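You operate a simulated robot arm through the tools that you are given. There is no shell and no other tool.

You run a simulated robot arm. Do the job below in one go: nothing can be reset, and whatever is moved stays where it is left.

Task
Mix the blue-cap and white-cap tubes on the mixer at speed 3.
Fine: till no streak is left; both go back into the teal rack; the mixer ends switched off.

It is judged by the outcome, as a careful person would: the job done as asked, and still so three seconds after it is handed in. It fails if anything else is knocked over, pushed out of place, dropped, spilled or broken. Lids that push on must go on centred and level and be pressed home; caps that screw on are set level and turned clockwise until they are tight.

Robot
A 6-joint arm with a two-finger gripper, fixed in place. Base frame: the origin is on the floor under the middle of its stand, x ahead of it, y to its left, z up. Readings come in mm, degrees, newtons and seconds.
With the tool pointing down near the work surface it reaches from about 520 to 800 mm from the base axis. Its first joint turns from -166.0 to 166.0 degrees. Payload 1.66 kg.
Tool frame: the origin (TCP) lies between the finger pads and is the grasp point; the fingertips stand 16 mm ahead of it; z points along the fingers, y is the line along which they close. The gripper opens to 111 mm; its body begins 104 mm behind the TCP.
Orientation is told as [roll, pitch, yaw] about the base's x, y, z axes, in that order, counted from this pose: with the fingers straight down and closing along the base's y, the tool's x points along the base's -x, its y along +y and its z along -z.

Tools
- The arm moves only by the tool servo_tool. Its argument "targets" is a list of rows, each an object of numbers (a shift or turn left out is 0, a gripper value left out holds the last): "dx", "dy", "dz": the shift along the base's x, y, z in cm; "ax", "ay", "az": the turn, a rotation vector about the base's x, y, z in degrees; "fingers": the opening, from 0 (shut) to 1 (fully open). In form: [{"dx": .., "dy": .., "dz": .., "ax": .., "ay": .., "az": .., "fingers": ..}, ...]. A call has 1 to 20 rows; each row shifts and turns the commanded pose from where the row before left it. Each row takes 0.2 s and may step no farther than 50 mm and 8.6 degrees from the row before; otherwise, or with a gripper value out of range, the whole call is refused. Where a pose cannot be reached the arm comes as near as it can. A force on the tool above 40 N (or 10 N above the force at the start of the call, whichever is more), or a blocked arm, ends the call early, and 0.2 s more pass. Each finger travels about 169.8 mm/s and halts on what it meets, pressing with about 32 N; the grip force reading is that of the motor and also rises with nothing between the fingers. The clock runs only during rows and for 0.2 s after the last one: add rows that do not move to give the fingers time. The reply holds the time, the measured pose of the TCP, the force on the tool along the base axes, the opening and the grip force, in the units named above and with some noise, with the torque about the TCP (base axes, N m) and any sound that the robot's microphone picked up.
- Cameras (640 x 400 px; columns grow to the right, rows downward): "scene" is fixed at [400.1, 500.8, 1666.5]; the picture's right is [-0.95, -0.30, 0.00], its down [-0.22, 0.68, -0.70] and it looks along [0.21, -0.67, -0.71] (base axes); focal length 350 px, centre (320, 200). "wrist" rides on the gripper at [70, 14, -143] in the tool frame; the picture's right is [-0.19, 0.98, 0.00], its down [-0.87, -0.17, -0.47] and it looks along [-0.46, -0.09, 0.88] (tool axes); focal length 230 px, centre (320, 200). There is no depth. A picture from a camera that has moved, and an enlarged one, comes with that camera's place and axes in the base frame and with its lens.
- grab_frame(camera): a new picture of that camera. The clock stands still meanwhile.
- move_column(by): moves the trunk up (or, below 0, down) by that many mm; the arm rides with it, the base frame stays. It gives what a move gives, with no picture.
- enlarge(camera, box): a new picture of the part [left, top, right, bottom] of that camera's present view, enlarged. The clock stands still meanwhile.
- close_job(): hands the job in; it is judged then, once.

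Places have to be worked out from the pictures, the camera data and where the tool is seen. Open the gripper and draw the arm clear of the work before you hand the job in, unless the task says otherwise.

The tools are called after "Emit:" by a JSON object that holds its "name" and its "arguments". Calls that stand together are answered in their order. servo_tool: Moves the arm, as the interface text tells. Its arguments: {"type":"object","properties":{"targets":{"type":"array","items":{"type":"object","properties":{"dx":{"type":"number"},"dy":{"type":"number"},"dz":{"type":"number"},"ax":{"type":"number"},"ay":{"type":"number"},"az":{"type":"number"},"fingers":{"type":"number"}}}}},"required":["targets"]} The other tools are called the same way: move_column (by) moves the trunk up or down; grab_frame (camera) takes a picture; enlarge (camera, box) takes an enlarged picture of a part of a camera's view; close_job () hands the job in.

At the start:

```text
clock: 0.0
tool_pos: [439.7, -75.7, 1263.3]
ee_rot: [0.0, 0.1, 0.0]
wrist_force: [-0.1, 0.4, 0.3]
moment: [-0.01, 0.03, 0.01]
opening: 110.7
gripper_force: 0.1
trunk travel left (down, up): [-275.0, 315.0]
```

scene: 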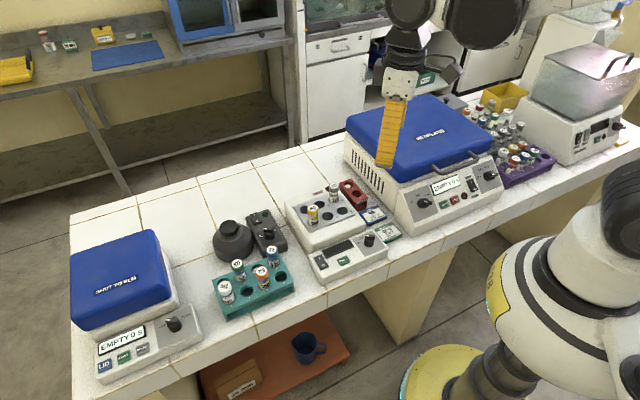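
wrist: 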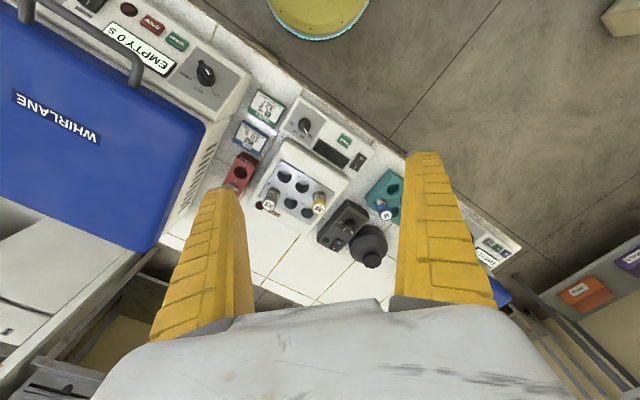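

I'll look closer at the teal rack and the mixer first, before moving anything.

Emit:
{"name": "enlarge", "arguments": {"camera": "scene", "box": [200, 200, 320, 330]}}

Emit:
{"name": "enlarge", "arguments": {"camera": "scene", "box": [200, 165, 420, 300]}}

Emit:
{"name": "enlarge", "arguments": {"camera": "wrist", "box": [220, 80, 420, 280]}}

```text
3.08 times, centred on (260, 265) of scene
camera zoom: at [400.1, 500.8, 1666.5], right [-0.95, -0.3, 0.0], down [-0.22, 0.68, -0.7], along [0.21, -0.67, -0.71], focal length 1076 px, centre (505, 0)
```

zoom: 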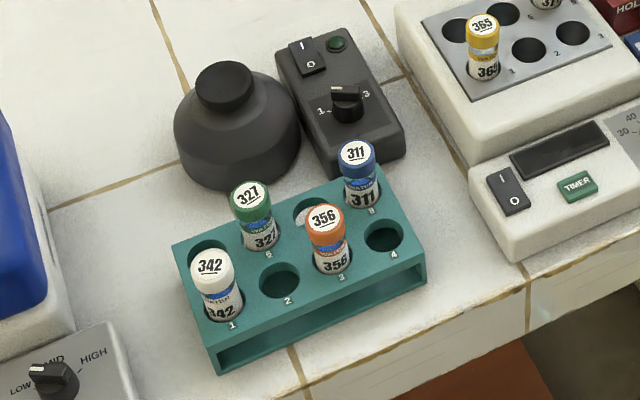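

```text
2.91 times, centred on (310, 232) of scene
camera zoom: at [400.1, 500.8, 1666.5], right [-0.95, -0.3, 0.0], down [-0.22, 0.68, -0.7], along [0.21, -0.67, -0.71], focal length 1017 px, centre (349, 106)
```

zoom: 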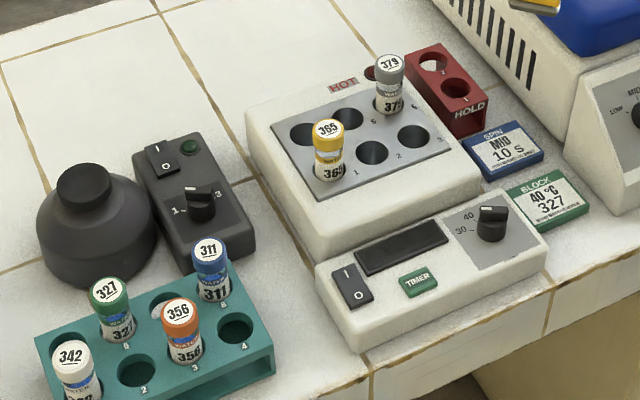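

```text
2.00 times, centred on (320, 180) of wrist
camera zoom: at [370.1, -62.1, 1407.8], right [0.19, 0.98, 0.0], down [0.87, -0.17, 0.47], along [0.46, -0.09, -0.88], focal length 460 px, centre (320, 240)
```

zoom: 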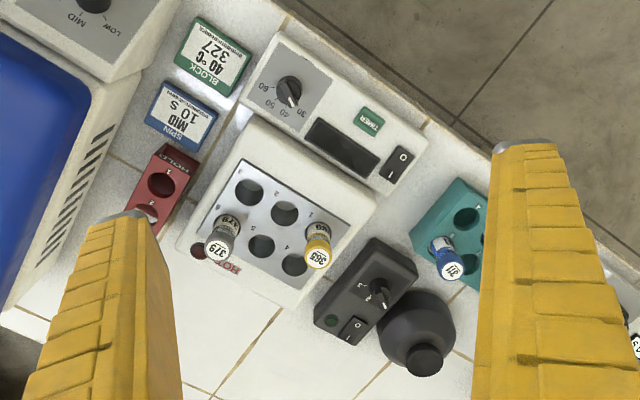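

From the two views I place the blue 311 cap near (670, 34, 957), the white 342 cap near (736, 161, 957), and the mixer cup top near (818, -8, 943), with its control box beside it. I'm moving above the mixer, staying high, to look closer with the wrist camera.

Emit:
{"name": "servo_tool", "arguments": {"targets": [{"dx": 3.2, "dy": 1.5, "dz": -2.2}, {"dx": 3.2, "dy": 1.5, "dz": -2.2}, {"dx": 3.2, "dy": 1.5, "dz": -2.2}, {"dx": 3.2, "dy": 1.5, "dz": -2.2}, {"dx": 3.2, "dy": 1.6, "dz": -2.2}, {}]}}

Emit:
{"name": "grab_frame", "arguments": {"camera": "wrist"}}

Emit:
{"name": "grab_frame", "arguments": {"camera": "scene"}}

```text
clock: 1.4
tool_pos: [600.2, 0.5, 1151.3]
ee_rot: [0.0, 0.0, 0.0]
wrist_force: [-0.3, -0.4, 0.4]
moment: [0.0, -0.01, 0.03]
opening: 111.1
gripper_force: 0.0
trunk travel left (down, up): [-275.0, 315.0]
```

```text
taken
camera wrist: at [530.8, 13.0, 1295.5], right [0.19, 0.98, 0.0], down [0.87, -0.17, 0.47], along [0.46, -0.09, -0.88], focal length 230 px, centre (320, 200)
```

wrist: 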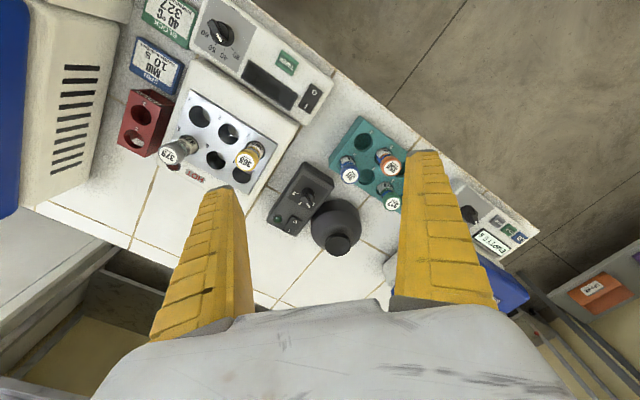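

```text
taken
```

scene: 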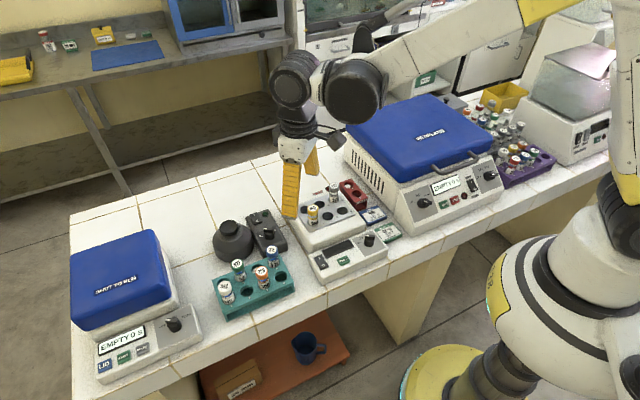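

Emit:
{"name": "enlarge", "arguments": {"camera": "wrist", "box": [240, 90, 440, 270]}}

Emit:
{"name": "enlarge", "arguments": {"camera": "scene", "box": [205, 190, 305, 260]}}

```text
2.22 times, centred on (340, 180) of wrist
camera zoom: at [530.8, 13.0, 1295.5], right [0.19, 0.98, 0.0], down [0.87, -0.17, 0.47], along [0.46, -0.09, -0.88], focal length 511 px, centre (276, 244)
```

zoom: 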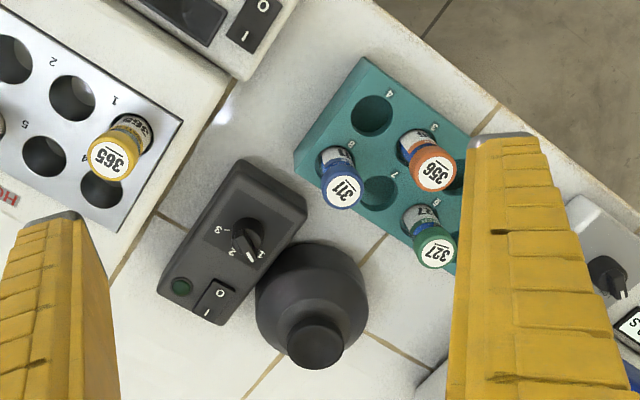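

```text
5.71 times, centred on (255, 225) of scene
camera zoom: at [400.1, 500.8, 1666.5], right [-0.95, -0.3, 0.0], down [-0.22, 0.68, -0.7], along [0.21, -0.67, -0.71], focal length 1998 px, centre (691, 57)
```

zoom: 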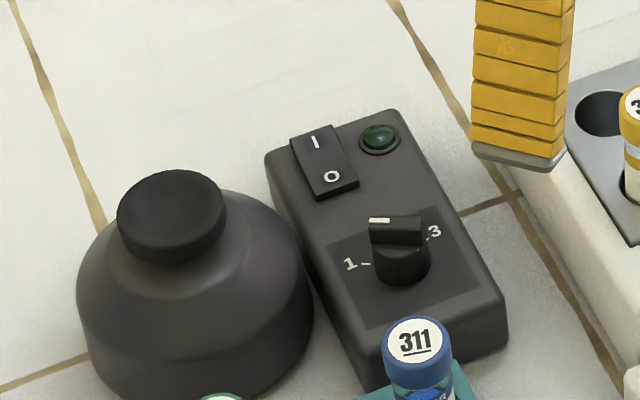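

The knob top is near (719, -48, 922) and its pointer seems to sit near "1", with 3 about 90–100° clockwise from there. I'm going above the knob to read it exactly.

Emit:
{"name": "servo_tool", "arguments": {"targets": [{"dx": 3.9, "dy": -1.6, "dz": -2.5}, {"dx": 3.9, "dy": -1.6, "dz": -2.5}, {"dx": 3.9, "dy": -1.6, "dz": -2.5}, {}]}}

Emit:
{"name": "grab_frame", "arguments": {"camera": "wrist"}}

Emit:
{"name": "enlarge", "arguments": {"camera": "wrist", "box": [270, 100, 390, 175]}}

```text
clock: 2.4
tool_pos: [716.9, -47.7, 1079.1]
ee_rot: [0.0, -0.1, 0.0]
wrist_force: [0.3, -0.9, 0.6]
moment: [0.01, -0.05, 0.01]
opening: 110.7
gripper_force: 0.1
trunk travel left (down, up): [-275.0, 315.0]
```

```text
taken
camera wrist: at [646.6, -34.7, 1222.9], right [0.19, 0.98, 0.0], down [0.87, -0.17, 0.47], along [0.46, -0.09, -0.88], focal length 230 px, centre (320, 200)
```

wrist: 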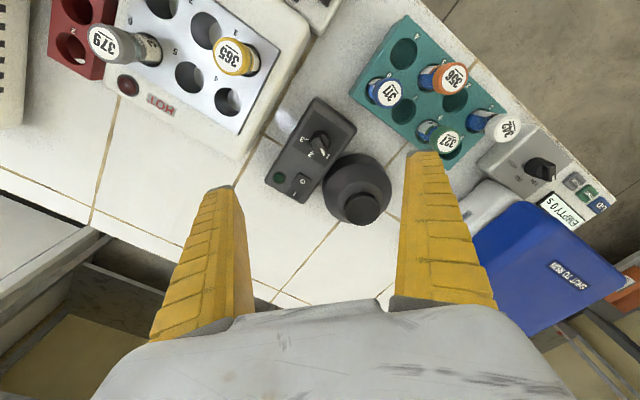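

```text
5.33 times, centred on (330, 138) of wrist
camera zoom: at [646.6, -34.7, 1222.9], right [0.19, 0.98, 0.0], down [0.87, -0.17, 0.47], along [0.46, -0.09, -0.88], focal length 1227 px, centre (267, 533)
```

zoom: 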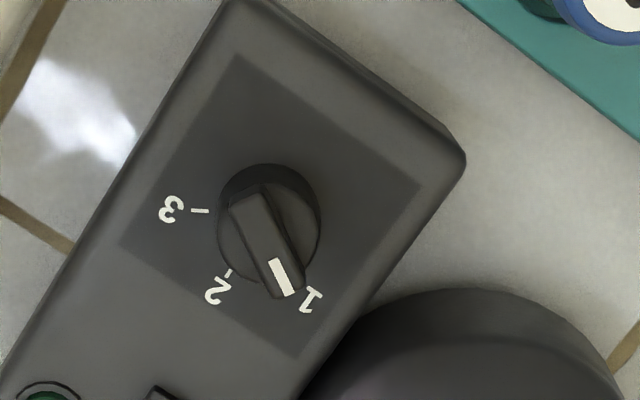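

The pointer sits at "1" (about +15° in the base frame), 2 is at -45° and 3 at about -105°, so the knob needs roughly -120° of turn. I'm zooming in to judge the heights of the knob, the switch and the cup.

Emit:
{"name": "enlarge", "arguments": {"camera": "scene", "box": [250, 205, 290, 245]}}

Emit:
{"name": "enlarge", "arguments": {"camera": "wrist", "box": [255, 150, 405, 244]}}

Emit:
{"name": "enlarge", "arguments": {"camera": "wrist", "box": [340, 20, 540, 160]}}

```text
10.00 times, centred on (270, 225) of scene
camera zoom: at [400.1, 500.8, 1666.5], right [-0.95, -0.3, 0.0], down [-0.22, 0.68, -0.7], along [0.21, -0.67, -0.71], focal length 3497 px, centre (820, -50)
```

zoom: 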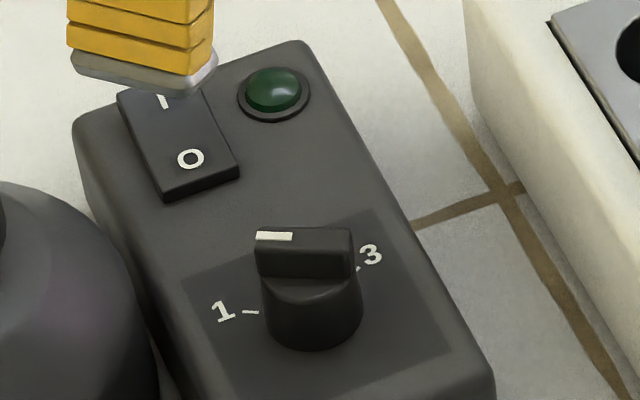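

```text
4.26 times, centred on (330, 197) of wrist
camera zoom: at [646.6, -34.7, 1222.9], right [0.19, 0.98, 0.0], down [0.87, -0.17, 0.47], along [0.46, -0.09, -0.88], focal length 979 px, centre (277, 213)
```

zoom: 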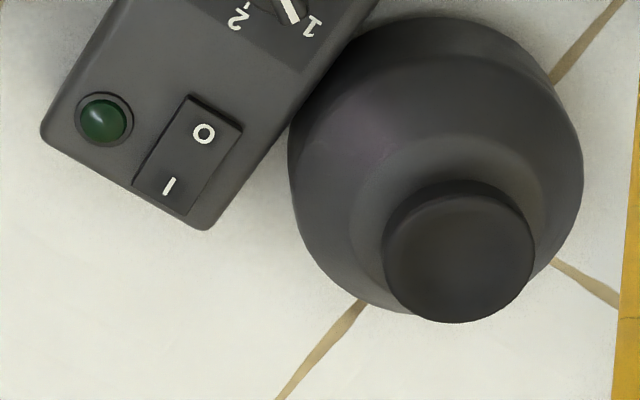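

```text
2.86 times, centred on (440, 90) of wrist
camera zoom: at [646.6, -34.7, 1222.9], right [0.19, 0.98, 0.0], down [0.87, -0.17, 0.47], along [0.46, -0.09, -0.88], focal length 657 px, centre (-23, 514)
```

zoom: 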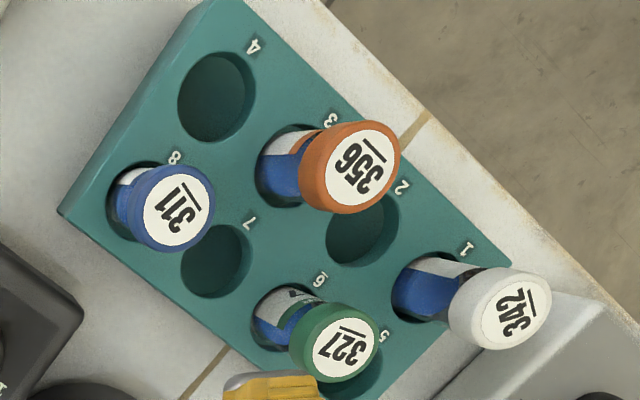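

Refined triangulation gives the knob axis at about (725, -50), its bar top at z≈924 and the box top at z≈889. I narrow the fingers, turn +15° to line up with the bar, and come down to just above it.

Emit:
{"name": "servo_tool", "arguments": {"targets": [{"dx": 0.4, "dy": -0.1, "dz": -2, "az": 7.5, "fingers": 0.4}, {"dx": 0.4, "dy": -0.1, "dz": -3, "az": 7.5}, {"dz": -3.5}, {"dz": -3}, {}]}}

Emit:
{"name": "enlarge", "arguments": {"camera": "wrist", "box": [220, 60, 420, 260]}}

Emit:
{"name": "enlarge", "arguments": {"camera": "scene", "box": [235, 195, 305, 245]}}

```text
clock: 3.6
tool_pos: [724.4, -49.5, 963.9]
ee_rot: [0.1, -0.1, 15.0]
wrist_force: [0.0, 0.5, -0.1]
moment: [-0.02, -0.03, 0.01]
opening: 46.8
gripper_force: 1.7
trunk travel left (down, up): [-275.0, 315.0]
```

```text
2.00 times, centred on (320, 160) of wrist
camera zoom: at [653.1, -55.6, 1107.3], right [-0.07, 1.0, 0.0], down [0.88, 0.06, 0.47], along [0.47, 0.03, -0.88], focal length 460 px, centre (320, 280)
```

zoom: 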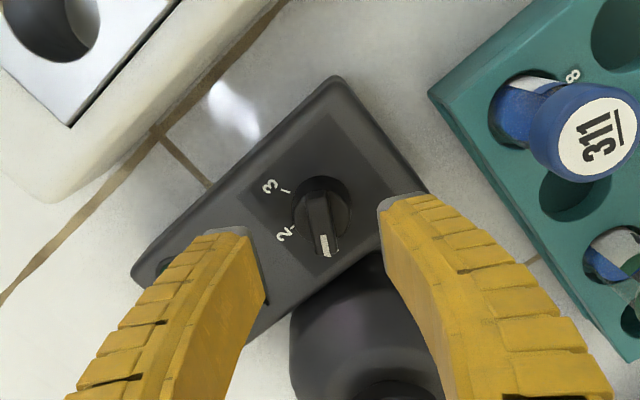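

```text
8.00 times, centred on (270, 220) of scene
camera zoom: at [400.1, 500.8, 1666.5], right [-0.95, -0.3, 0.0], down [-0.22, 0.68, -0.7], along [0.21, -0.67, -0.71], focal length 2798 px, centre (720, 40)
```

zoom: 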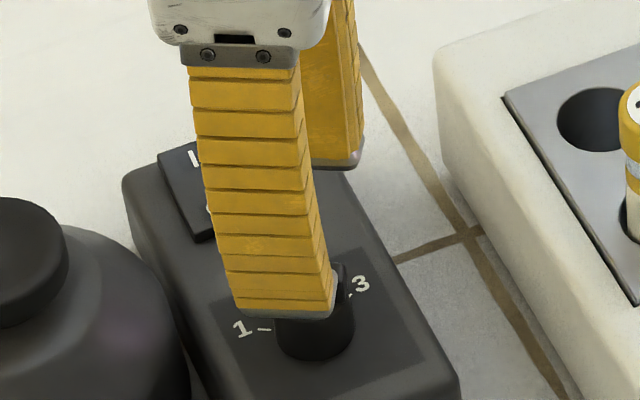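

The bar sits centred and aligned between the fingers. I go down to TCP z≈929, so the tips are at about 913, and close on the bar.

Emit:
{"name": "servo_tool", "arguments": {"targets": [{"dx": 0.05, "dy": 0.05, "dz": -2}, {"dz": -1.5}, {}, {"fingers": 0.2}, {"fingers": 0.0}, {}]}}

Emit:
{"name": "enlarge", "arguments": {"camera": "wrist", "box": [220, 60, 420, 260]}}

```text
clock: 5.0
tool_pos: [726.7, -48.9, 929.4]
ee_rot: [0.0, 0.1, 14.9]
wrist_force: [5.2, -3.3, 6.2]
moment: [-0.08, 0.23, -0.04]
opening: 6.8
gripper_force: 34.1
trunk travel left (down, up): [-275.0, 315.0]
```

```text
2.00 times, centred on (320, 160) of wrist
camera zoom: at [655.6, -54.5, 1073.4], right [-0.07, 1.0, 0.0], down [0.88, 0.06, 0.47], along [0.47, 0.03, -0.88], focal length 460 px, centre (320, 280)
```

zoom: 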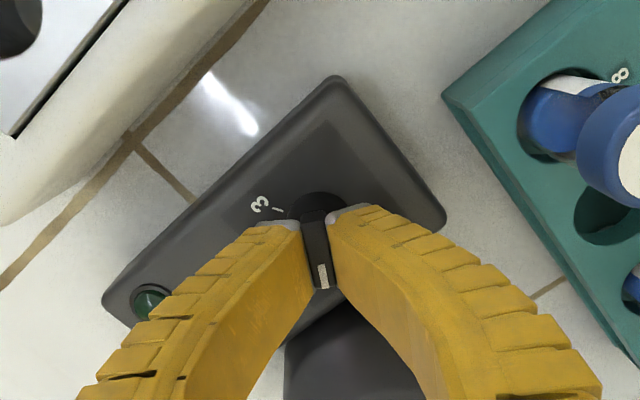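

The bar is held, with the opening at 6.8 mm. I turn clockwise 40° first and check forces and pose.

Emit:
{"name": "servo_tool", "arguments": {"targets": [{"az": -8}, {"az": -8}, {"az": -8}, {"az": -8}, {"az": -8}, {}]}}

Emit:
{"name": "enlarge", "arguments": {"camera": "wrist", "box": [220, 60, 420, 260]}}

```text
clock: 6.4
tool_pos: [726.0, -48.1, 929.5]
ee_rot: [0.0, 0.0, -25.2]
wrist_force: [21.1, -11.2, 9.0]
moment: [-0.19, -0.44, 0.0]
opening: 8.4
gripper_force: 34.2
trunk travel left (down, up): [-275.0, 315.0]
```

```text
2.00 times, centred on (320, 160) of wrist
camera zoom: at [668.9, -8.2, 1072.3], right [0.59, 0.81, 0.0], down [0.71, -0.52, 0.47], along [0.38, -0.28, -0.88], focal length 460 px, centre (320, 280)
```

zoom: 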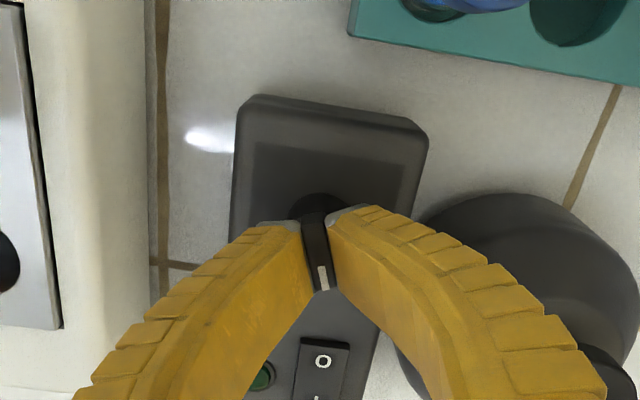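

The knob is turning with the fingers but a side force of about 24 N pushes along the bar, so my axis is slightly off. I shift 1 mm along that force and see whether it eases.

Emit:
{"name": "servo_tool", "arguments": {"targets": [{"dx": 0.1, "dy": -0.05}, {}]}}

```text
clock: 7.0
tool_pos: [726.2, -50.3, 928.7]
ee_rot: [0.1, 0.0, -25.0]
wrist_force: [10.0, -10.9, 8.4]
moment: [-0.06, 0.02, -0.02]
opening: 8.0
gripper_force: 33.9
trunk travel left (down, up): [-275.0, 315.0]
```

The shift halved the x force. I shift a little more, then carry on turning.

Emit:
{"name": "servo_tool", "arguments": {"targets": [{"dx": 0.08, "dy": -0.08}, {}]}}

```text
clock: 7.6
tool_pos: [727.3, -48.9, 929.2]
ee_rot: [0.0, 0.0, -25.1]
wrist_force: [2.2, -3.4, 6.8]
moment: [0.22, 0.44, -0.02]
opening: 6.5
gripper_force: 34.0
trunk travel left (down, up): [-275.0, 315.0]
```

Forces are now small, so I continue clockwise by another 40°.

Emit:
{"name": "servo_tool", "arguments": {"targets": [{"az": -8}, {"az": -8}, {"az": -8}, {"az": -8}, {"az": -8}, {}]}}

Emit:
{"name": "enlarge", "arguments": {"camera": "wrist", "box": [220, 60, 420, 260]}}

```text
clock: 9.0
tool_pos: [726.2, -49.9, 929.3]
ee_rot: [0.0, 0.0, -65.1]
wrist_force: [-4.5, 1.0, 6.5]
moment: [0.1, 0.09, -0.01]
opening: 6.4
gripper_force: 33.4
trunk travel left (down, up): [-275.0, 315.0]
```

```text
2.00 times, centred on (320, 160) of wrist
camera zoom: at [708.8, 18.7, 1073.4], right [0.97, 0.24, 0.0], down [0.21, -0.86, 0.47], along [0.11, -0.46, -0.88], focal length 460 px, centre (320, 280)
```

zoom: 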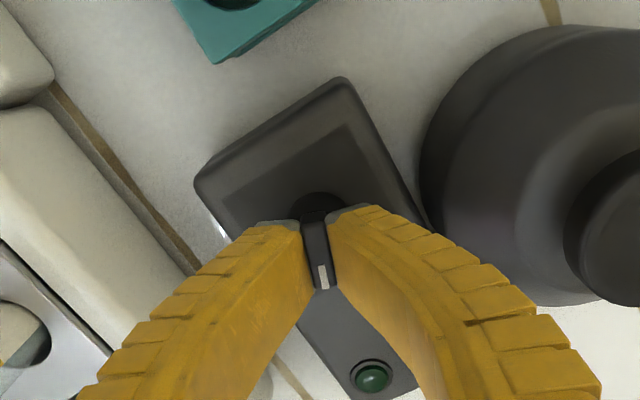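

Still smooth, with the bar now at about -65°. I turn the last 40° to about -105°, which is the "3" mark.

Emit:
{"name": "servo_tool", "arguments": {"targets": [{"az": -8}, {"az": -8}, {"az": -8}, {"az": -8}, {"az": -8}, {}]}}

Emit:
{"name": "enlarge", "arguments": {"camera": "wrist", "box": [220, 60, 420, 260]}}

```text
clock: 10.4
tool_pos: [725.0, -48.6, 930.4]
ee_rot: [-0.1, 0.0, -105.1]
wrist_force: [-9.7, 1.5, 4.4]
moment: [-0.01, 0.1, -0.01]
opening: 6.1
gripper_force: 34.5
trunk travel left (down, up): [-275.0, 315.0]
```

```text
2.00 times, centred on (320, 160) of wrist
camera zoom: at [756.8, 13.6, 1073.9], right [0.9, -0.44, 0.0], down [-0.39, -0.79, 0.47], along [-0.21, -0.42, -0.88], focal length 460 px, centre (320, 280)
```

zoom: 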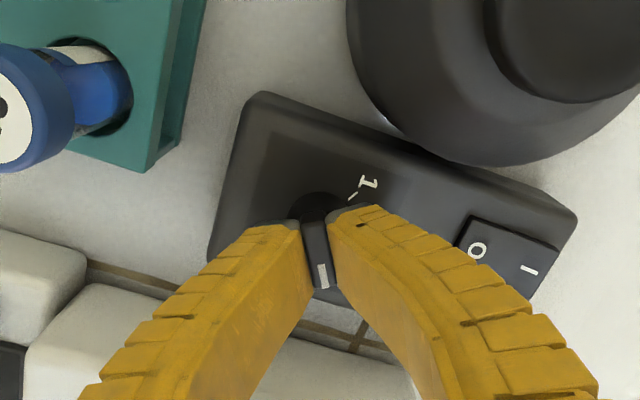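

The tool is at yaw -105°. I open the fingers, lift straight up and check where the pointer sits.

Emit:
{"name": "servo_tool", "arguments": {"targets": [{"fingers": 0.2}, {"fingers": 0.35}, {"dz": 3}, {"dz": 4}, {"dz": 4}, {}]}}

Emit:
{"name": "enlarge", "arguments": {"camera": "wrist", "box": [250, 80, 400, 230]}}

Emit:
{"name": "enlarge", "arguments": {"camera": "scene", "box": [235, 195, 305, 245]}}

```text
clock: 11.8
tool_pos: [726.1, -51.8, 1041.0]
ee_rot: [0.0, -0.1, -105.0]
wrist_force: [0.1, 0.5, -0.1]
moment: [0.0, -0.02, 0.01]
opening: 41.5
gripper_force: 2.0
trunk travel left (down, up): [-275.0, 315.0]
```

```text
2.67 times, centred on (325, 155) of wrist
camera zoom: at [757.6, 11.8, 1184.2], right [0.9, -0.44, 0.0], down [-0.39, -0.79, 0.47], along [-0.21, -0.42, -0.88], focal length 614 px, centre (307, 320)
```

zoom: 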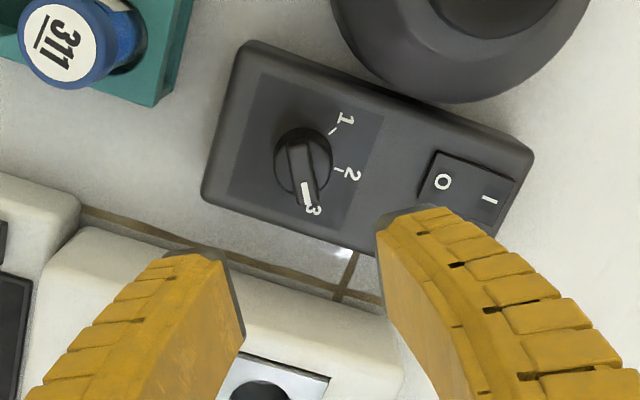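

```text
8.00 times, centred on (270, 220) of scene
camera zoom: at [400.1, 500.8, 1666.5], right [-0.95, -0.3, 0.0], down [-0.22, 0.68, -0.7], along [0.21, -0.67, -0.71], focal length 2798 px, centre (720, 40)
```

zoom: 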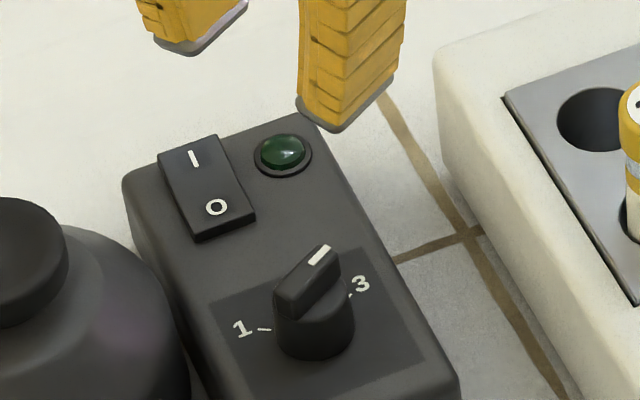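

The pointer is now on 3. Next is the rocker's "I" end near (800, -106): I close the fingers, line the tool up with the rocker at yaw -135° and hover above it to check reach.

Emit:
{"name": "servo_tool", "arguments": {"targets": [{"dx": 2.0, "dy": -1.4, "az": -7.5, "fingers": 0.0}, {"dx": 2.0, "dy": -1.4, "az": -7.5}, {"dx": 2.0, "dy": -1.4, "az": -7.5}, {"dx": 1.4, "dy": -1.2, "dz": -3, "az": -7.5}, {"dz": -3.5}, {}]}}

Emit:
{"name": "enlarge", "arguments": {"camera": "wrist", "box": [220, 60, 420, 260]}}

Emit:
{"name": "enlarge", "arguments": {"camera": "scene", "box": [235, 185, 305, 235]}}

```text
clock: 13.2
tool_pos: [801.8, -104.0, 973.8]
ee_rot: [0.0, 0.0, -135.0]
wrist_force: [0.0, -0.3, -0.8]
moment: [-0.02, -0.01, -0.02]
opening: 0.1
gripper_force: 28.7
trunk travel left (down, up): [-275.0, 315.0]
```

```text
2.00 times, centred on (320, 160) of wrist
camera zoom: at [859.3, -65.8, 1118.2], right [0.56, -0.83, 0.0], down [-0.73, -0.49, 0.47], along [-0.39, -0.26, -0.88], focal length 460 px, centre (320, 280)
```

zoom: 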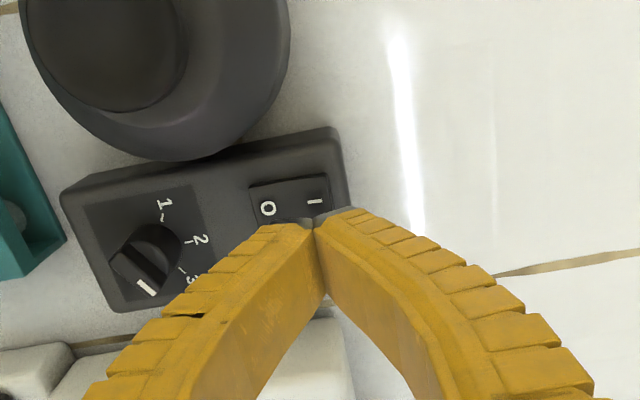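

```text
8.00 times, centred on (270, 210) of scene
camera zoom: at [400.1, 500.8, 1666.5], right [-0.95, -0.3, 0.0], down [-0.22, 0.68, -0.7], along [0.21, -0.67, -0.71], focal length 2798 px, centre (720, 120)
```

zoom: 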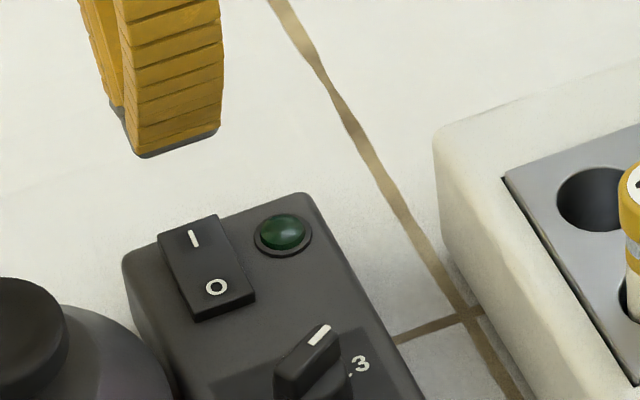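

The tool reached (802, -104) and the "I" end lies right under the tips. I'm going down towards the rocker, slowing near z≈915.

Emit:
{"name": "servo_tool", "arguments": {"targets": [{"dz": -3}, {"dz": -2}, {"dz": -0.3}, {}]}}

Emit:
{"name": "enlarge", "arguments": {"camera": "scene", "box": [235, 185, 305, 235]}}

Emit:
{"name": "enlarge", "arguments": {"camera": "wrist", "box": [220, 60, 420, 260]}}

```text
clock: 14.2
tool_pos: [801.4, -103.6, 920.7]
ee_rot: [0.0, 0.0, -135.0]
wrist_force: [0.2, -0.4, -0.4]
moment: [-0.01, 0.01, -0.01]
opening: 0.0
gripper_force: 28.9
trunk travel left (down, up): [-275.0, 315.0]
```

```text
8.00 times, centred on (270, 210) of scene
camera zoom: at [400.1, 500.8, 1666.5], right [-0.95, -0.3, 0.0], down [-0.22, 0.68, -0.7], along [0.21, -0.67, -0.71], focal length 2798 px, centre (720, 120)
```

zoom: 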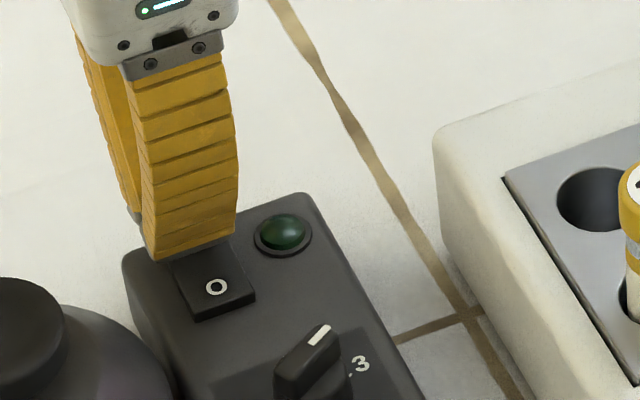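

```text
2.00 times, centred on (320, 160) of wrist
camera zoom: at [860.2, -63.9, 1065.0], right [0.56, -0.83, 0.0], down [-0.73, -0.49, 0.47], along [-0.39, -0.26, -0.88], focal length 460 px, centre (320, 280)
```

zoom: 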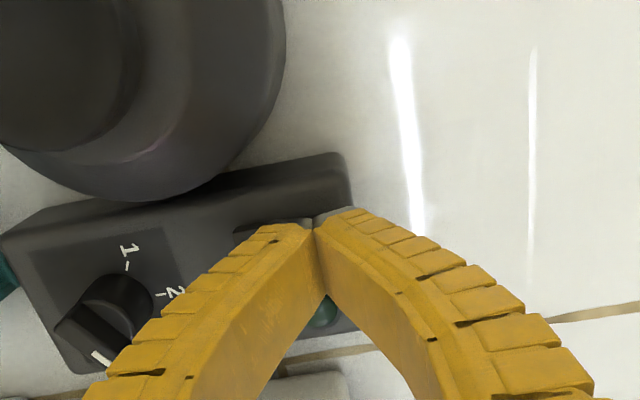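

The fingertips sit just above the "I" half. I press down in small steps and watch the force and sound.

Emit:
{"name": "servo_tool", "arguments": {"targets": [{"dz": -0.3}, {"dz": -0.2}, {"dz": -0.2}, {"dz": -0.15}, {}]}}

```text
clock: 15.4
tool_pos: [802.0, -102.7, 912.6]
ee_rot: [0.0, 0.0, -134.9]
wrist_force: [0.3, -0.4, 0.8]
moment: [-0.01, -0.03, 0.0]
opening: 0.0
gripper_force: 28.7
trunk travel left (down, up): [-275.0, 315.0]
```

No contact yet, with the tip at about z 896.6. I continue down in small steps.

Emit:
{"name": "servo_tool", "arguments": {"targets": [{"dz": -0.15}, {"dz": -0.15}, {"dz": -0.15}, {}]}}

Emit:
{"name": "enlarge", "arguments": {"camera": "scene", "box": [235, 185, 305, 235]}}

```text
clock: 16.4
tool_pos: [800.4, -104.0, 908.2]
ee_rot: [0.0, 0.1, -135.0]
wrist_force: [2.5, 3.4, 10.6]
moment: [0.09, 0.02, -0.01]
opening: 0.1
gripper_force: 28.8
trunk travel left (down, up): [-275.0, 315.0]
```

```text
8.00 times, centred on (270, 210) of scene
camera zoom: at [400.1, 500.8, 1666.5], right [-0.95, -0.3, 0.0], down [-0.22, 0.68, -0.7], along [0.21, -0.67, -0.71], focal length 2798 px, centre (720, 120)
```

zoom: 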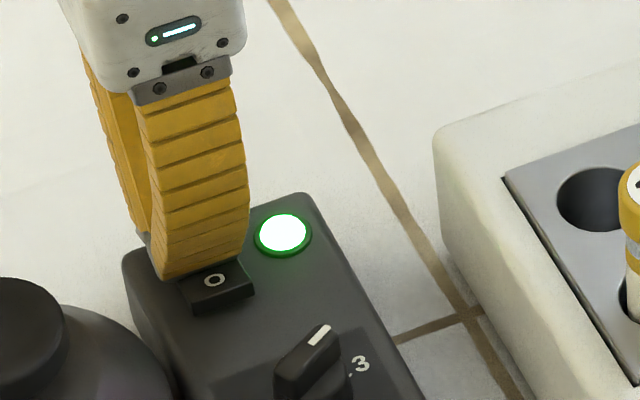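

The green lamp is lit, so the mixer is on. I raise the arm, cross to above the blue tube, which I put at (675, 35) with its cap top at z≈957, and open the fingers to about 55 mm.

Emit:
{"name": "servo_tool", "arguments": {"targets": [{"dz": 3}, {"dz": 4}, {"dz": 4}, {"dz": 4}, {"dx": -3.1, "dy": 3.4}, {"dx": -3.1, "dy": 3.5}, {"dx": -3.1, "dy": 3.5, "fingers": 0.5}, {"dx": -3.1, "dy": 3.5}, {}]}}

Emit:
{"name": "grab_frame", "arguments": {"camera": "wrist"}}

Emit:
{"name": "enlarge", "arguments": {"camera": "scene", "box": [210, 200, 310, 270]}}

```text
clock: 18.4
tool_pos: [677.5, 35.0, 1057.7]
ee_rot: [0.1, -0.1, -135.0]
wrist_force: [0.0, 0.1, -0.3]
moment: [-0.01, 0.02, 0.02]
opening: 57.8
gripper_force: 1.7
trunk travel left (down, up): [-275.0, 315.0]
```

```text
taken
camera wrist: at [736.0, 73.8, 1201.0], right [0.56, -0.83, 0.0], down [-0.73, -0.49, 0.47], along [-0.39, -0.26, -0.88], focal length 230 px, centre (320, 200)
```

wrist: 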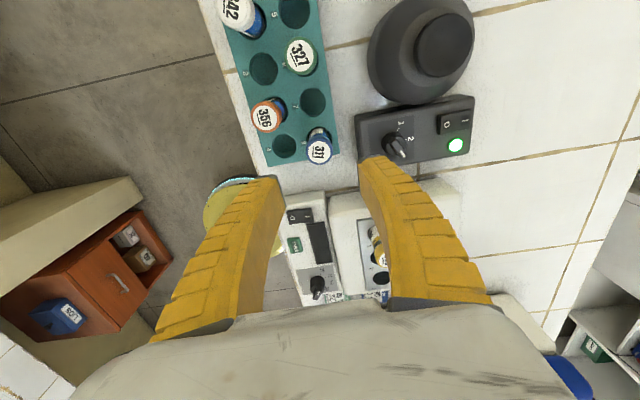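

```text
5.71 times, centred on (260, 235) of scene
camera zoom: at [400.1, 500.8, 1666.5], right [-0.95, -0.3, 0.0], down [-0.22, 0.68, -0.7], along [0.21, -0.67, -0.71], focal length 1998 px, centre (663, 0)
```

zoom: 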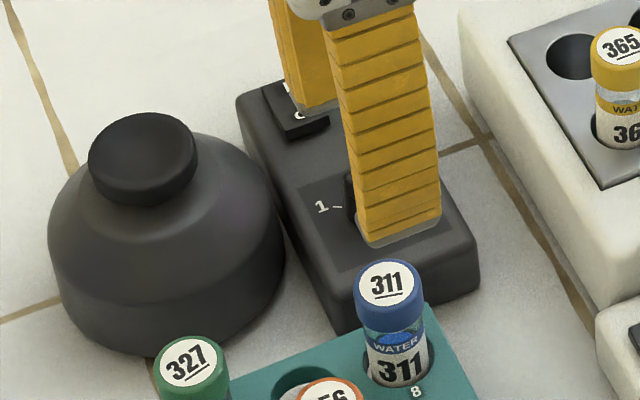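

I see the blue tube clearly; its streaks show between the cap and the label. I zoom in on both tubes to have a "before" picture and check the centring from the wrist.

Emit:
{"name": "enlarge", "arguments": {"camera": "scene", "box": [255, 240, 295, 275]}}

Emit:
{"name": "enlarge", "arguments": {"camera": "scene", "box": [210, 270, 250, 310]}}

Emit:
{"name": "enlarge", "arguments": {"camera": "wrist", "box": [260, 110, 380, 200]}}

```text
11.43 times, centred on (275, 258) of scene
camera zoom: at [400.1, 500.8, 1666.5], right [-0.95, -0.3, 0.0], down [-0.22, 0.68, -0.7], along [0.21, -0.67, -0.71], focal length 3997 px, centre (834, -457)
```

zoom: 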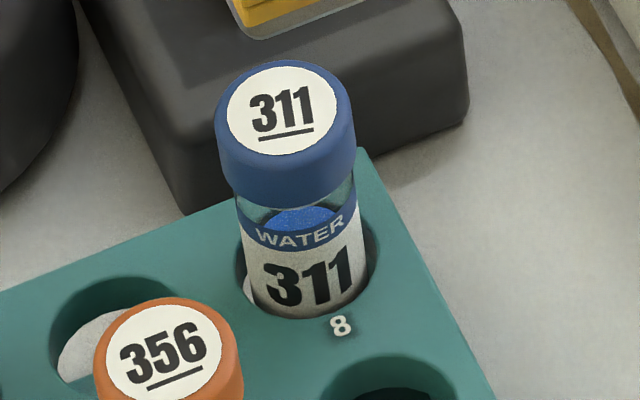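

```text
10.00 times, centred on (230, 290) of scene
camera zoom: at [400.1, 500.8, 1666.5], right [-0.95, -0.3, 0.0], down [-0.22, 0.68, -0.7], along [0.21, -0.67, -0.71], focal length 3497 px, centre (1220, -700)
```

zoom: 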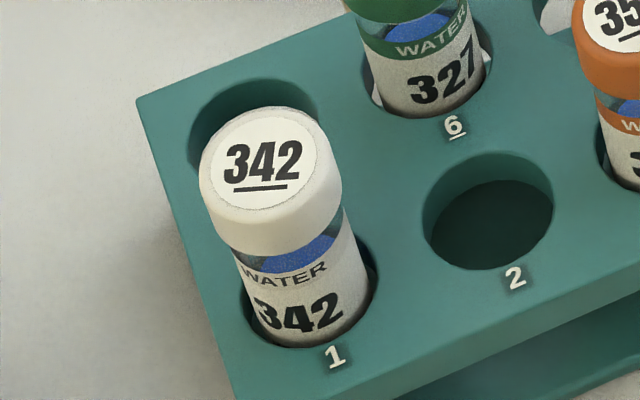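

```text
4.44 times, centred on (320, 155) of wrist
camera zoom: at [736.0, 73.8, 1201.0], right [0.56, -0.83, 0.0], down [-0.73, -0.49, 0.47], along [-0.39, -0.26, -0.88], focal length 1022 px, centre (320, 400)
```

zoom: 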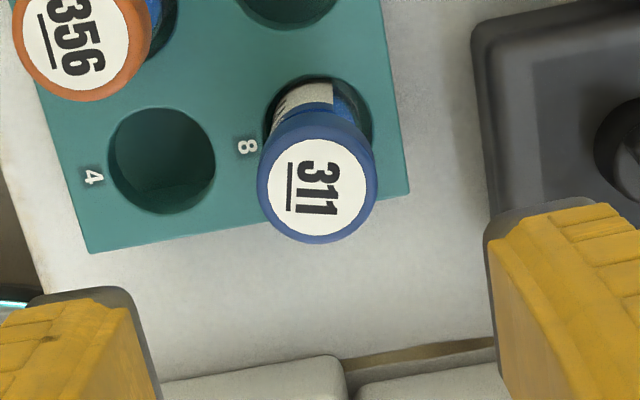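

The blue cap is centred under the tool within about a millimetre. I descend so the pads straddle the cap (TCP z≈948) and close.

Emit:
{"name": "servo_tool", "arguments": {"targets": [{"dz": -4}, {"dz": -4}, {"dz": -2.0}, {"dz": -0.9}, {}, {"fingers": 0.3}, {"fingers": 0.2}, {"fingers": 0.2}, {}]}}

Emit:
{"name": "enlarge", "arguments": {"camera": "scene", "box": [230, 215, 310, 275]}}

```text
clock: 20.4
tool_pos: [677.7, 36.3, 948.7]
ee_rot: [0.0, 0.0, -135.0]
wrist_force: [-0.8, -1.3, 5.0]
moment: [-0.21, 0.17, 0.01]
opening: 23.4
gripper_force: 31.9
trunk travel left (down, up): [-275.0, 315.0]
```

```text
6.67 times, centred on (270, 245) of scene
camera zoom: at [400.1, 500.8, 1666.5], right [-0.95, -0.3, 0.0], down [-0.22, 0.68, -0.7], along [0.21, -0.67, -0.71], focal length 2331 px, centre (653, -100)
```

zoom: 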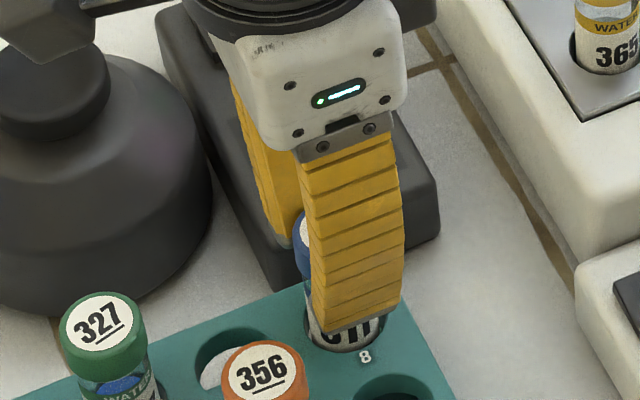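

The motor is pressing at 32 N at 23 mm opening, so the cap is gripped. I command full close to keep the grip saturated, then lift a little and look.

Emit:
{"name": "servo_tool", "arguments": {"targets": [{"fingers": 0.0}, {"fingers": 0.0}, {"dz": 1}, {"dz": 2}, {}]}}

Emit:
{"name": "enlarge", "arguments": {"camera": "scene", "box": [230, 215, 310, 275]}}

Emit:
{"name": "enlarge", "arguments": {"camera": "wrist", "box": [240, 100, 400, 230]}}

```text
clock: 21.6
tool_pos: [675.0, 36.2, 979.7]
ee_rot: [-0.1, 0.0, -135.1]
wrist_force: [-1.4, -1.8, -0.9]
moment: [-0.19, 0.18, 0.01]
opening: 21.9
gripper_force: 32.2
trunk travel left (down, up): [-275.0, 315.0]
```

```text
6.67 times, centred on (270, 245) of scene
camera zoom: at [400.1, 500.8, 1666.5], right [-0.95, -0.3, 0.0], down [-0.22, 0.68, -0.7], along [0.21, -0.67, -0.71], focal length 2331 px, centre (653, -100)
```

zoom: 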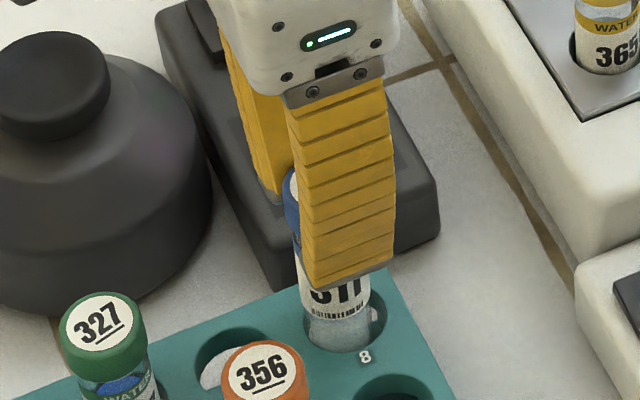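

```text
3.08 times, centred on (320, 165) of wrist
camera zoom: at [736.2, 75.1, 1122.9], right [0.56, -0.83, 0.0], down [-0.73, -0.49, 0.47], along [-0.39, -0.26, -0.88], focal length 708 px, centre (320, 308)
```

zoom: 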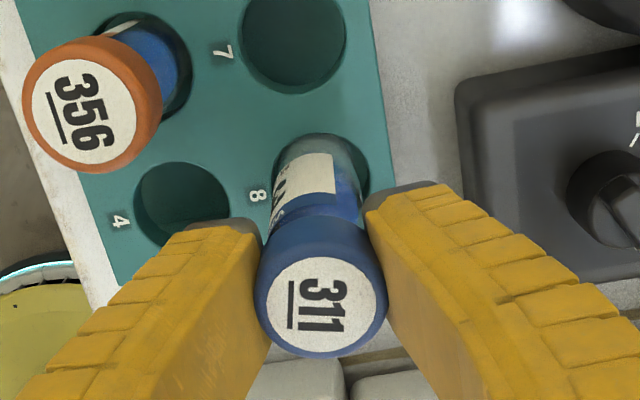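

The tube came up with the gripper. I keep lifting clear of the rack, then check how it hangs and measure its length.

Emit:
{"name": "servo_tool", "arguments": {"targets": [{"dz": 3}, {"dz": 4}, {"dz": 4}, {}]}}

Emit:
{"name": "enlarge", "arguments": {"camera": "scene", "box": [230, 185, 310, 245]}}

Emit:
{"name": "enlarge", "arguments": {"camera": "wrist", "box": [240, 100, 400, 230]}}

```text
clock: 22.6
tool_pos: [676.7, 35.0, 1088.1]
ee_rot: [0.1, -0.1, -134.9]
wrist_force: [0.4, 0.4, -0.3]
moment: [0.0, 0.0, 0.0]
opening: 20.5
gripper_force: 32.2
trunk travel left (down, up): [-275.0, 315.0]
```

```text
6.67 times, centred on (270, 215) of scene
camera zoom: at [400.1, 500.8, 1666.5], right [-0.95, -0.3, 0.0], down [-0.22, 0.68, -0.7], along [0.21, -0.67, -0.71], focal length 2331 px, centre (653, 100)
```

zoom: 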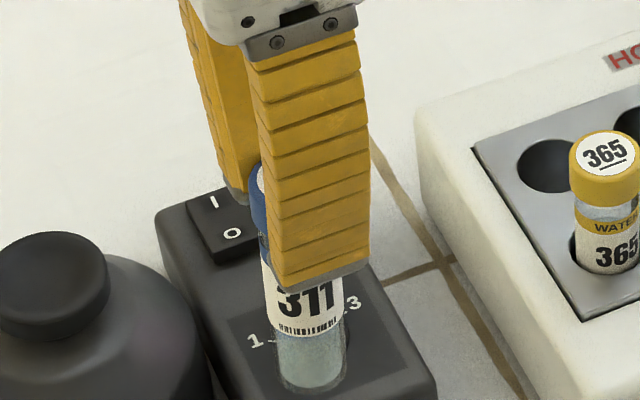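

```text
3.08 times, centred on (320, 165) of wrist
camera zoom: at [735.5, 73.5, 1233.1], right [0.56, -0.83, 0.0], down [-0.73, -0.49, 0.47], along [-0.39, -0.26, -0.88], focal length 708 px, centre (320, 308)
```

zoom: 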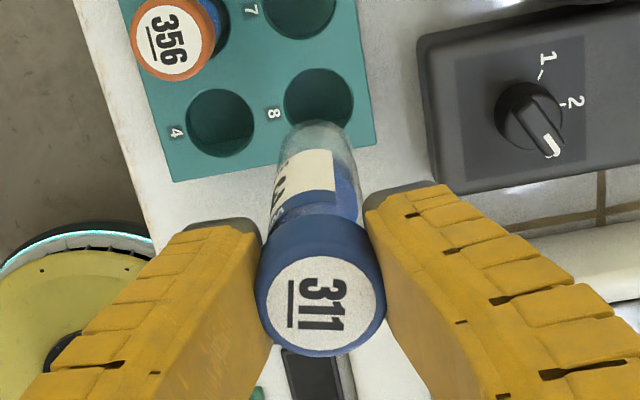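

The tube hangs straight, with the blue layer still above the clear one. I zoom to find its bottom end and the cup geometry precisely.

Emit:
{"name": "enlarge", "arguments": {"camera": "scene", "box": [250, 215, 290, 255]}}

Emit:
{"name": "enlarge", "arguments": {"camera": "scene", "box": [210, 205, 250, 245]}}

Emit:
{"name": "enlarge", "arguments": {"camera": "wrist", "box": [280, 120, 360, 170]}}

```text
10.00 times, centred on (270, 235) of scene
camera zoom: at [400.1, 500.8, 1666.5], right [-0.95, -0.3, 0.0], down [-0.22, 0.68, -0.7], along [0.21, -0.67, -0.71], focal length 3497 px, centre (820, -150)
```

zoom: 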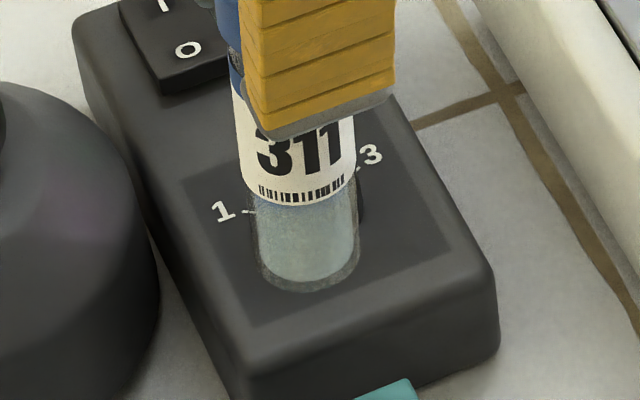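

```text
10.00 times, centred on (230, 225) of scene
camera zoom: at [400.1, 500.8, 1666.5], right [-0.95, -0.3, 0.0], down [-0.22, 0.68, -0.7], along [0.21, -0.67, -0.71], focal length 3497 px, centre (1220, -50)
```

zoom: 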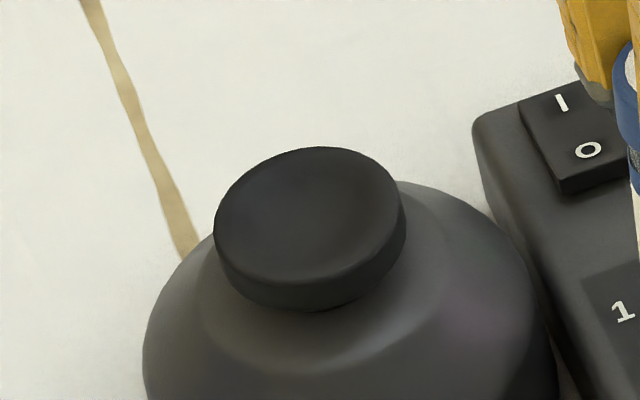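

```text
8.00 times, centred on (320, 145) of wrist
camera zoom: at [735.5, 73.5, 1233.1], right [0.56, -0.83, 0.0], down [-0.73, -0.49, 0.47], along [-0.39, -0.26, -0.88], focal length 1841 px, centre (320, 640)
```

zoom: 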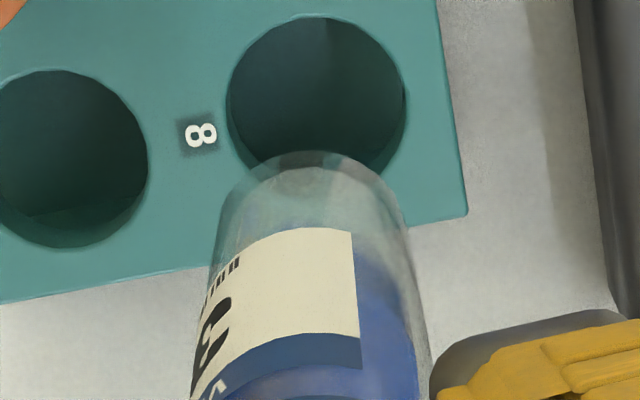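

The tube bottom is about 94 mm below the TCP, and the cup centre is about (818, -7) with its top at z≈947. I move over the cup at this height, which leaves about 45 mm clearance, and check reach and alignment.

Emit:
{"name": "servo_tool", "arguments": {"targets": [{"dx": 3.5, "dy": -1.06}, {"dx": 3.5, "dy": -1.06}, {"dx": 3.5, "dy": -1.06}, {"dx": 3.5, "dy": -1.06}, {}, {}]}}

Emit:
{"name": "grab_frame", "arguments": {"camera": "wrist"}}

Emit:
{"name": "enlarge", "arguments": {"camera": "scene", "box": [195, 175, 275, 245]}}

```text
clock: 24.0
tool_pos: [817.4, -7.6, 1087.1]
ee_rot: [0.1, -0.1, -135.0]
wrist_force: [0.3, -0.1, -0.4]
moment: [-0.01, 0.0, 0.04]
opening: 20.3
gripper_force: 32.3
trunk travel left (down, up): [-275.0, 315.0]
```

```text
taken
camera wrist: at [875.2, 30.8, 1231.4], right [0.56, -0.83, 0.0], down [-0.73, -0.49, 0.47], along [-0.39, -0.26, -0.88], focal length 230 px, centre (320, 200)
```

wrist: 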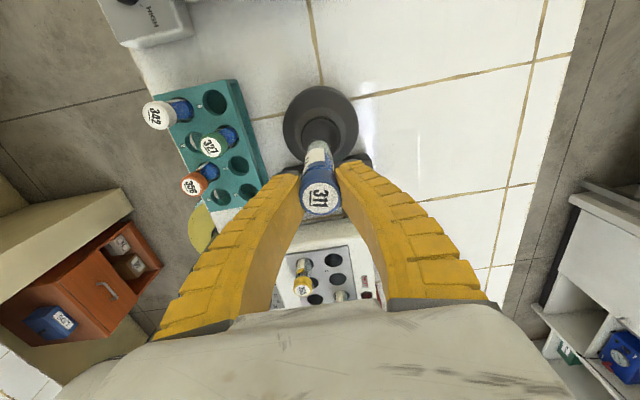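

```text
5.71 times, centred on (235, 210) of scene
camera zoom: at [400.1, 500.8, 1666.5], right [-0.95, -0.3, 0.0], down [-0.22, 0.68, -0.7], along [0.21, -0.67, -0.71], focal length 1998 px, centre (806, 143)
```

zoom: 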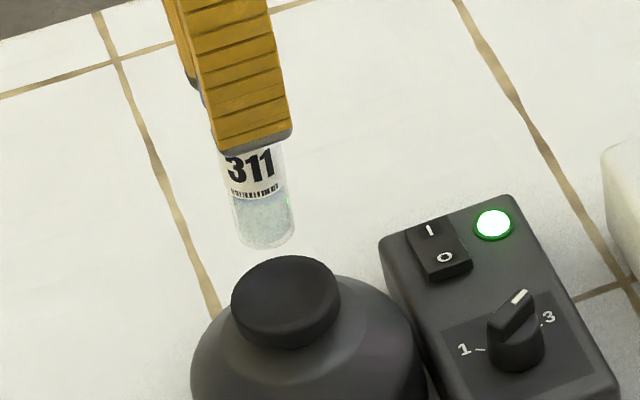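

It reaches. I check the tube-to-cup alignment in the wrist view before lowering.

Emit:
{"name": "enlarge", "arguments": {"camera": "wrist", "box": [270, 70, 380, 220]}}

Emit:
{"name": "enlarge", "arguments": {"camera": "scene", "box": [210, 190, 250, 240]}}

```text
2.67 times, centred on (325, 145) of wrist
camera zoom: at [875.2, 30.8, 1231.4], right [0.56, -0.83, 0.0], down [-0.73, -0.49, 0.47], along [-0.39, -0.26, -0.88], focal length 614 px, centre (307, 347)
```

zoom: 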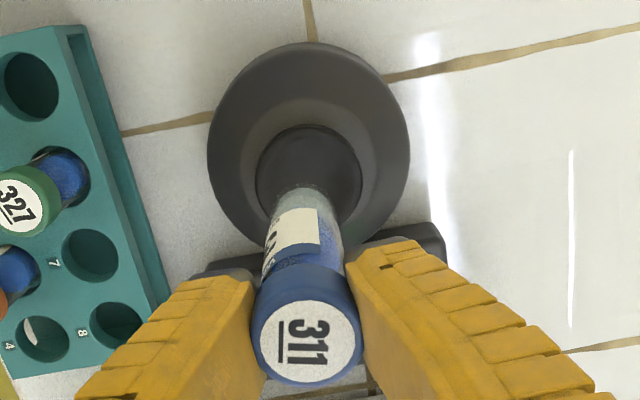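

```text
8.00 times, centred on (230, 215) of scene
camera zoom: at [400.1, 500.8, 1666.5], right [-0.95, -0.3, 0.0], down [-0.22, 0.68, -0.7], along [0.21, -0.67, -0.71], focal length 2798 px, centre (1040, 80)
```

zoom: 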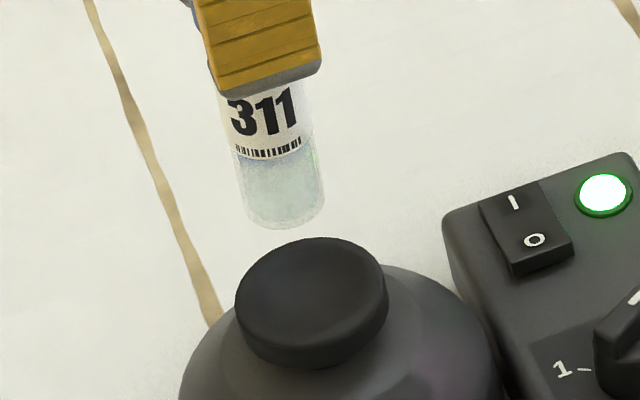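

The cup's far rim looks a few millimetres further out than my estimate, so I measure it with a tighter zoom.

Emit:
{"name": "enlarge", "arguments": {"camera": "wrist", "box": [290, 105, 354, 170]}}

Emit:
{"name": "enlarge", "arguments": {"camera": "scene", "box": [220, 215, 250, 240]}}

```text
6.15 times, centred on (322, 138) of wrist
camera zoom: at [875.2, 30.8, 1231.4], right [0.56, -0.83, 0.0], down [-0.73, -0.49, 0.47], along [-0.39, -0.26, -0.88], focal length 1416 px, centre (308, 585)
```

zoom: 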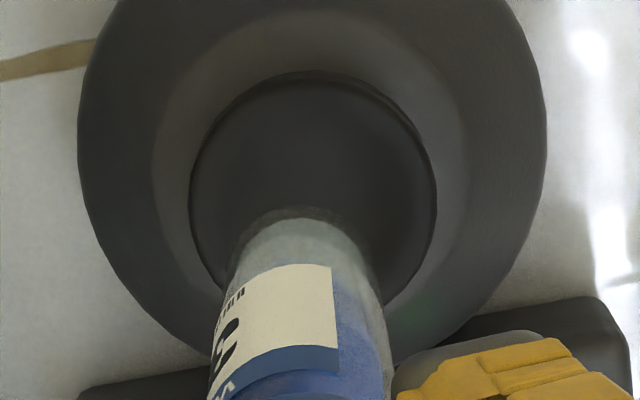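

```text
16.00 times, centred on (235, 228) of scene
camera zoom: at [400.1, 500.8, 1666.5], right [-0.95, -0.3, 0.0], down [-0.22, 0.68, -0.7], along [0.21, -0.67, -0.71], focal length 5595 px, centre (1680, -240)
```

zoom: 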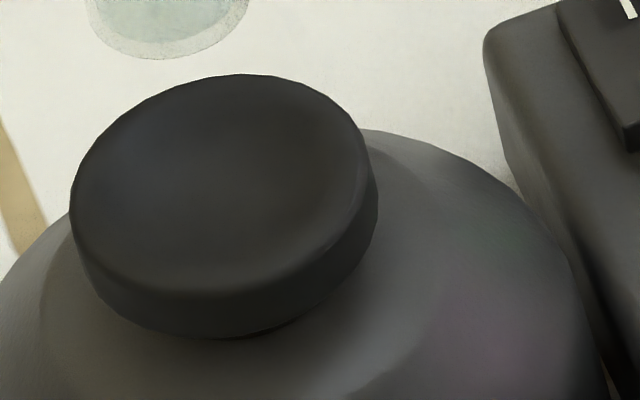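

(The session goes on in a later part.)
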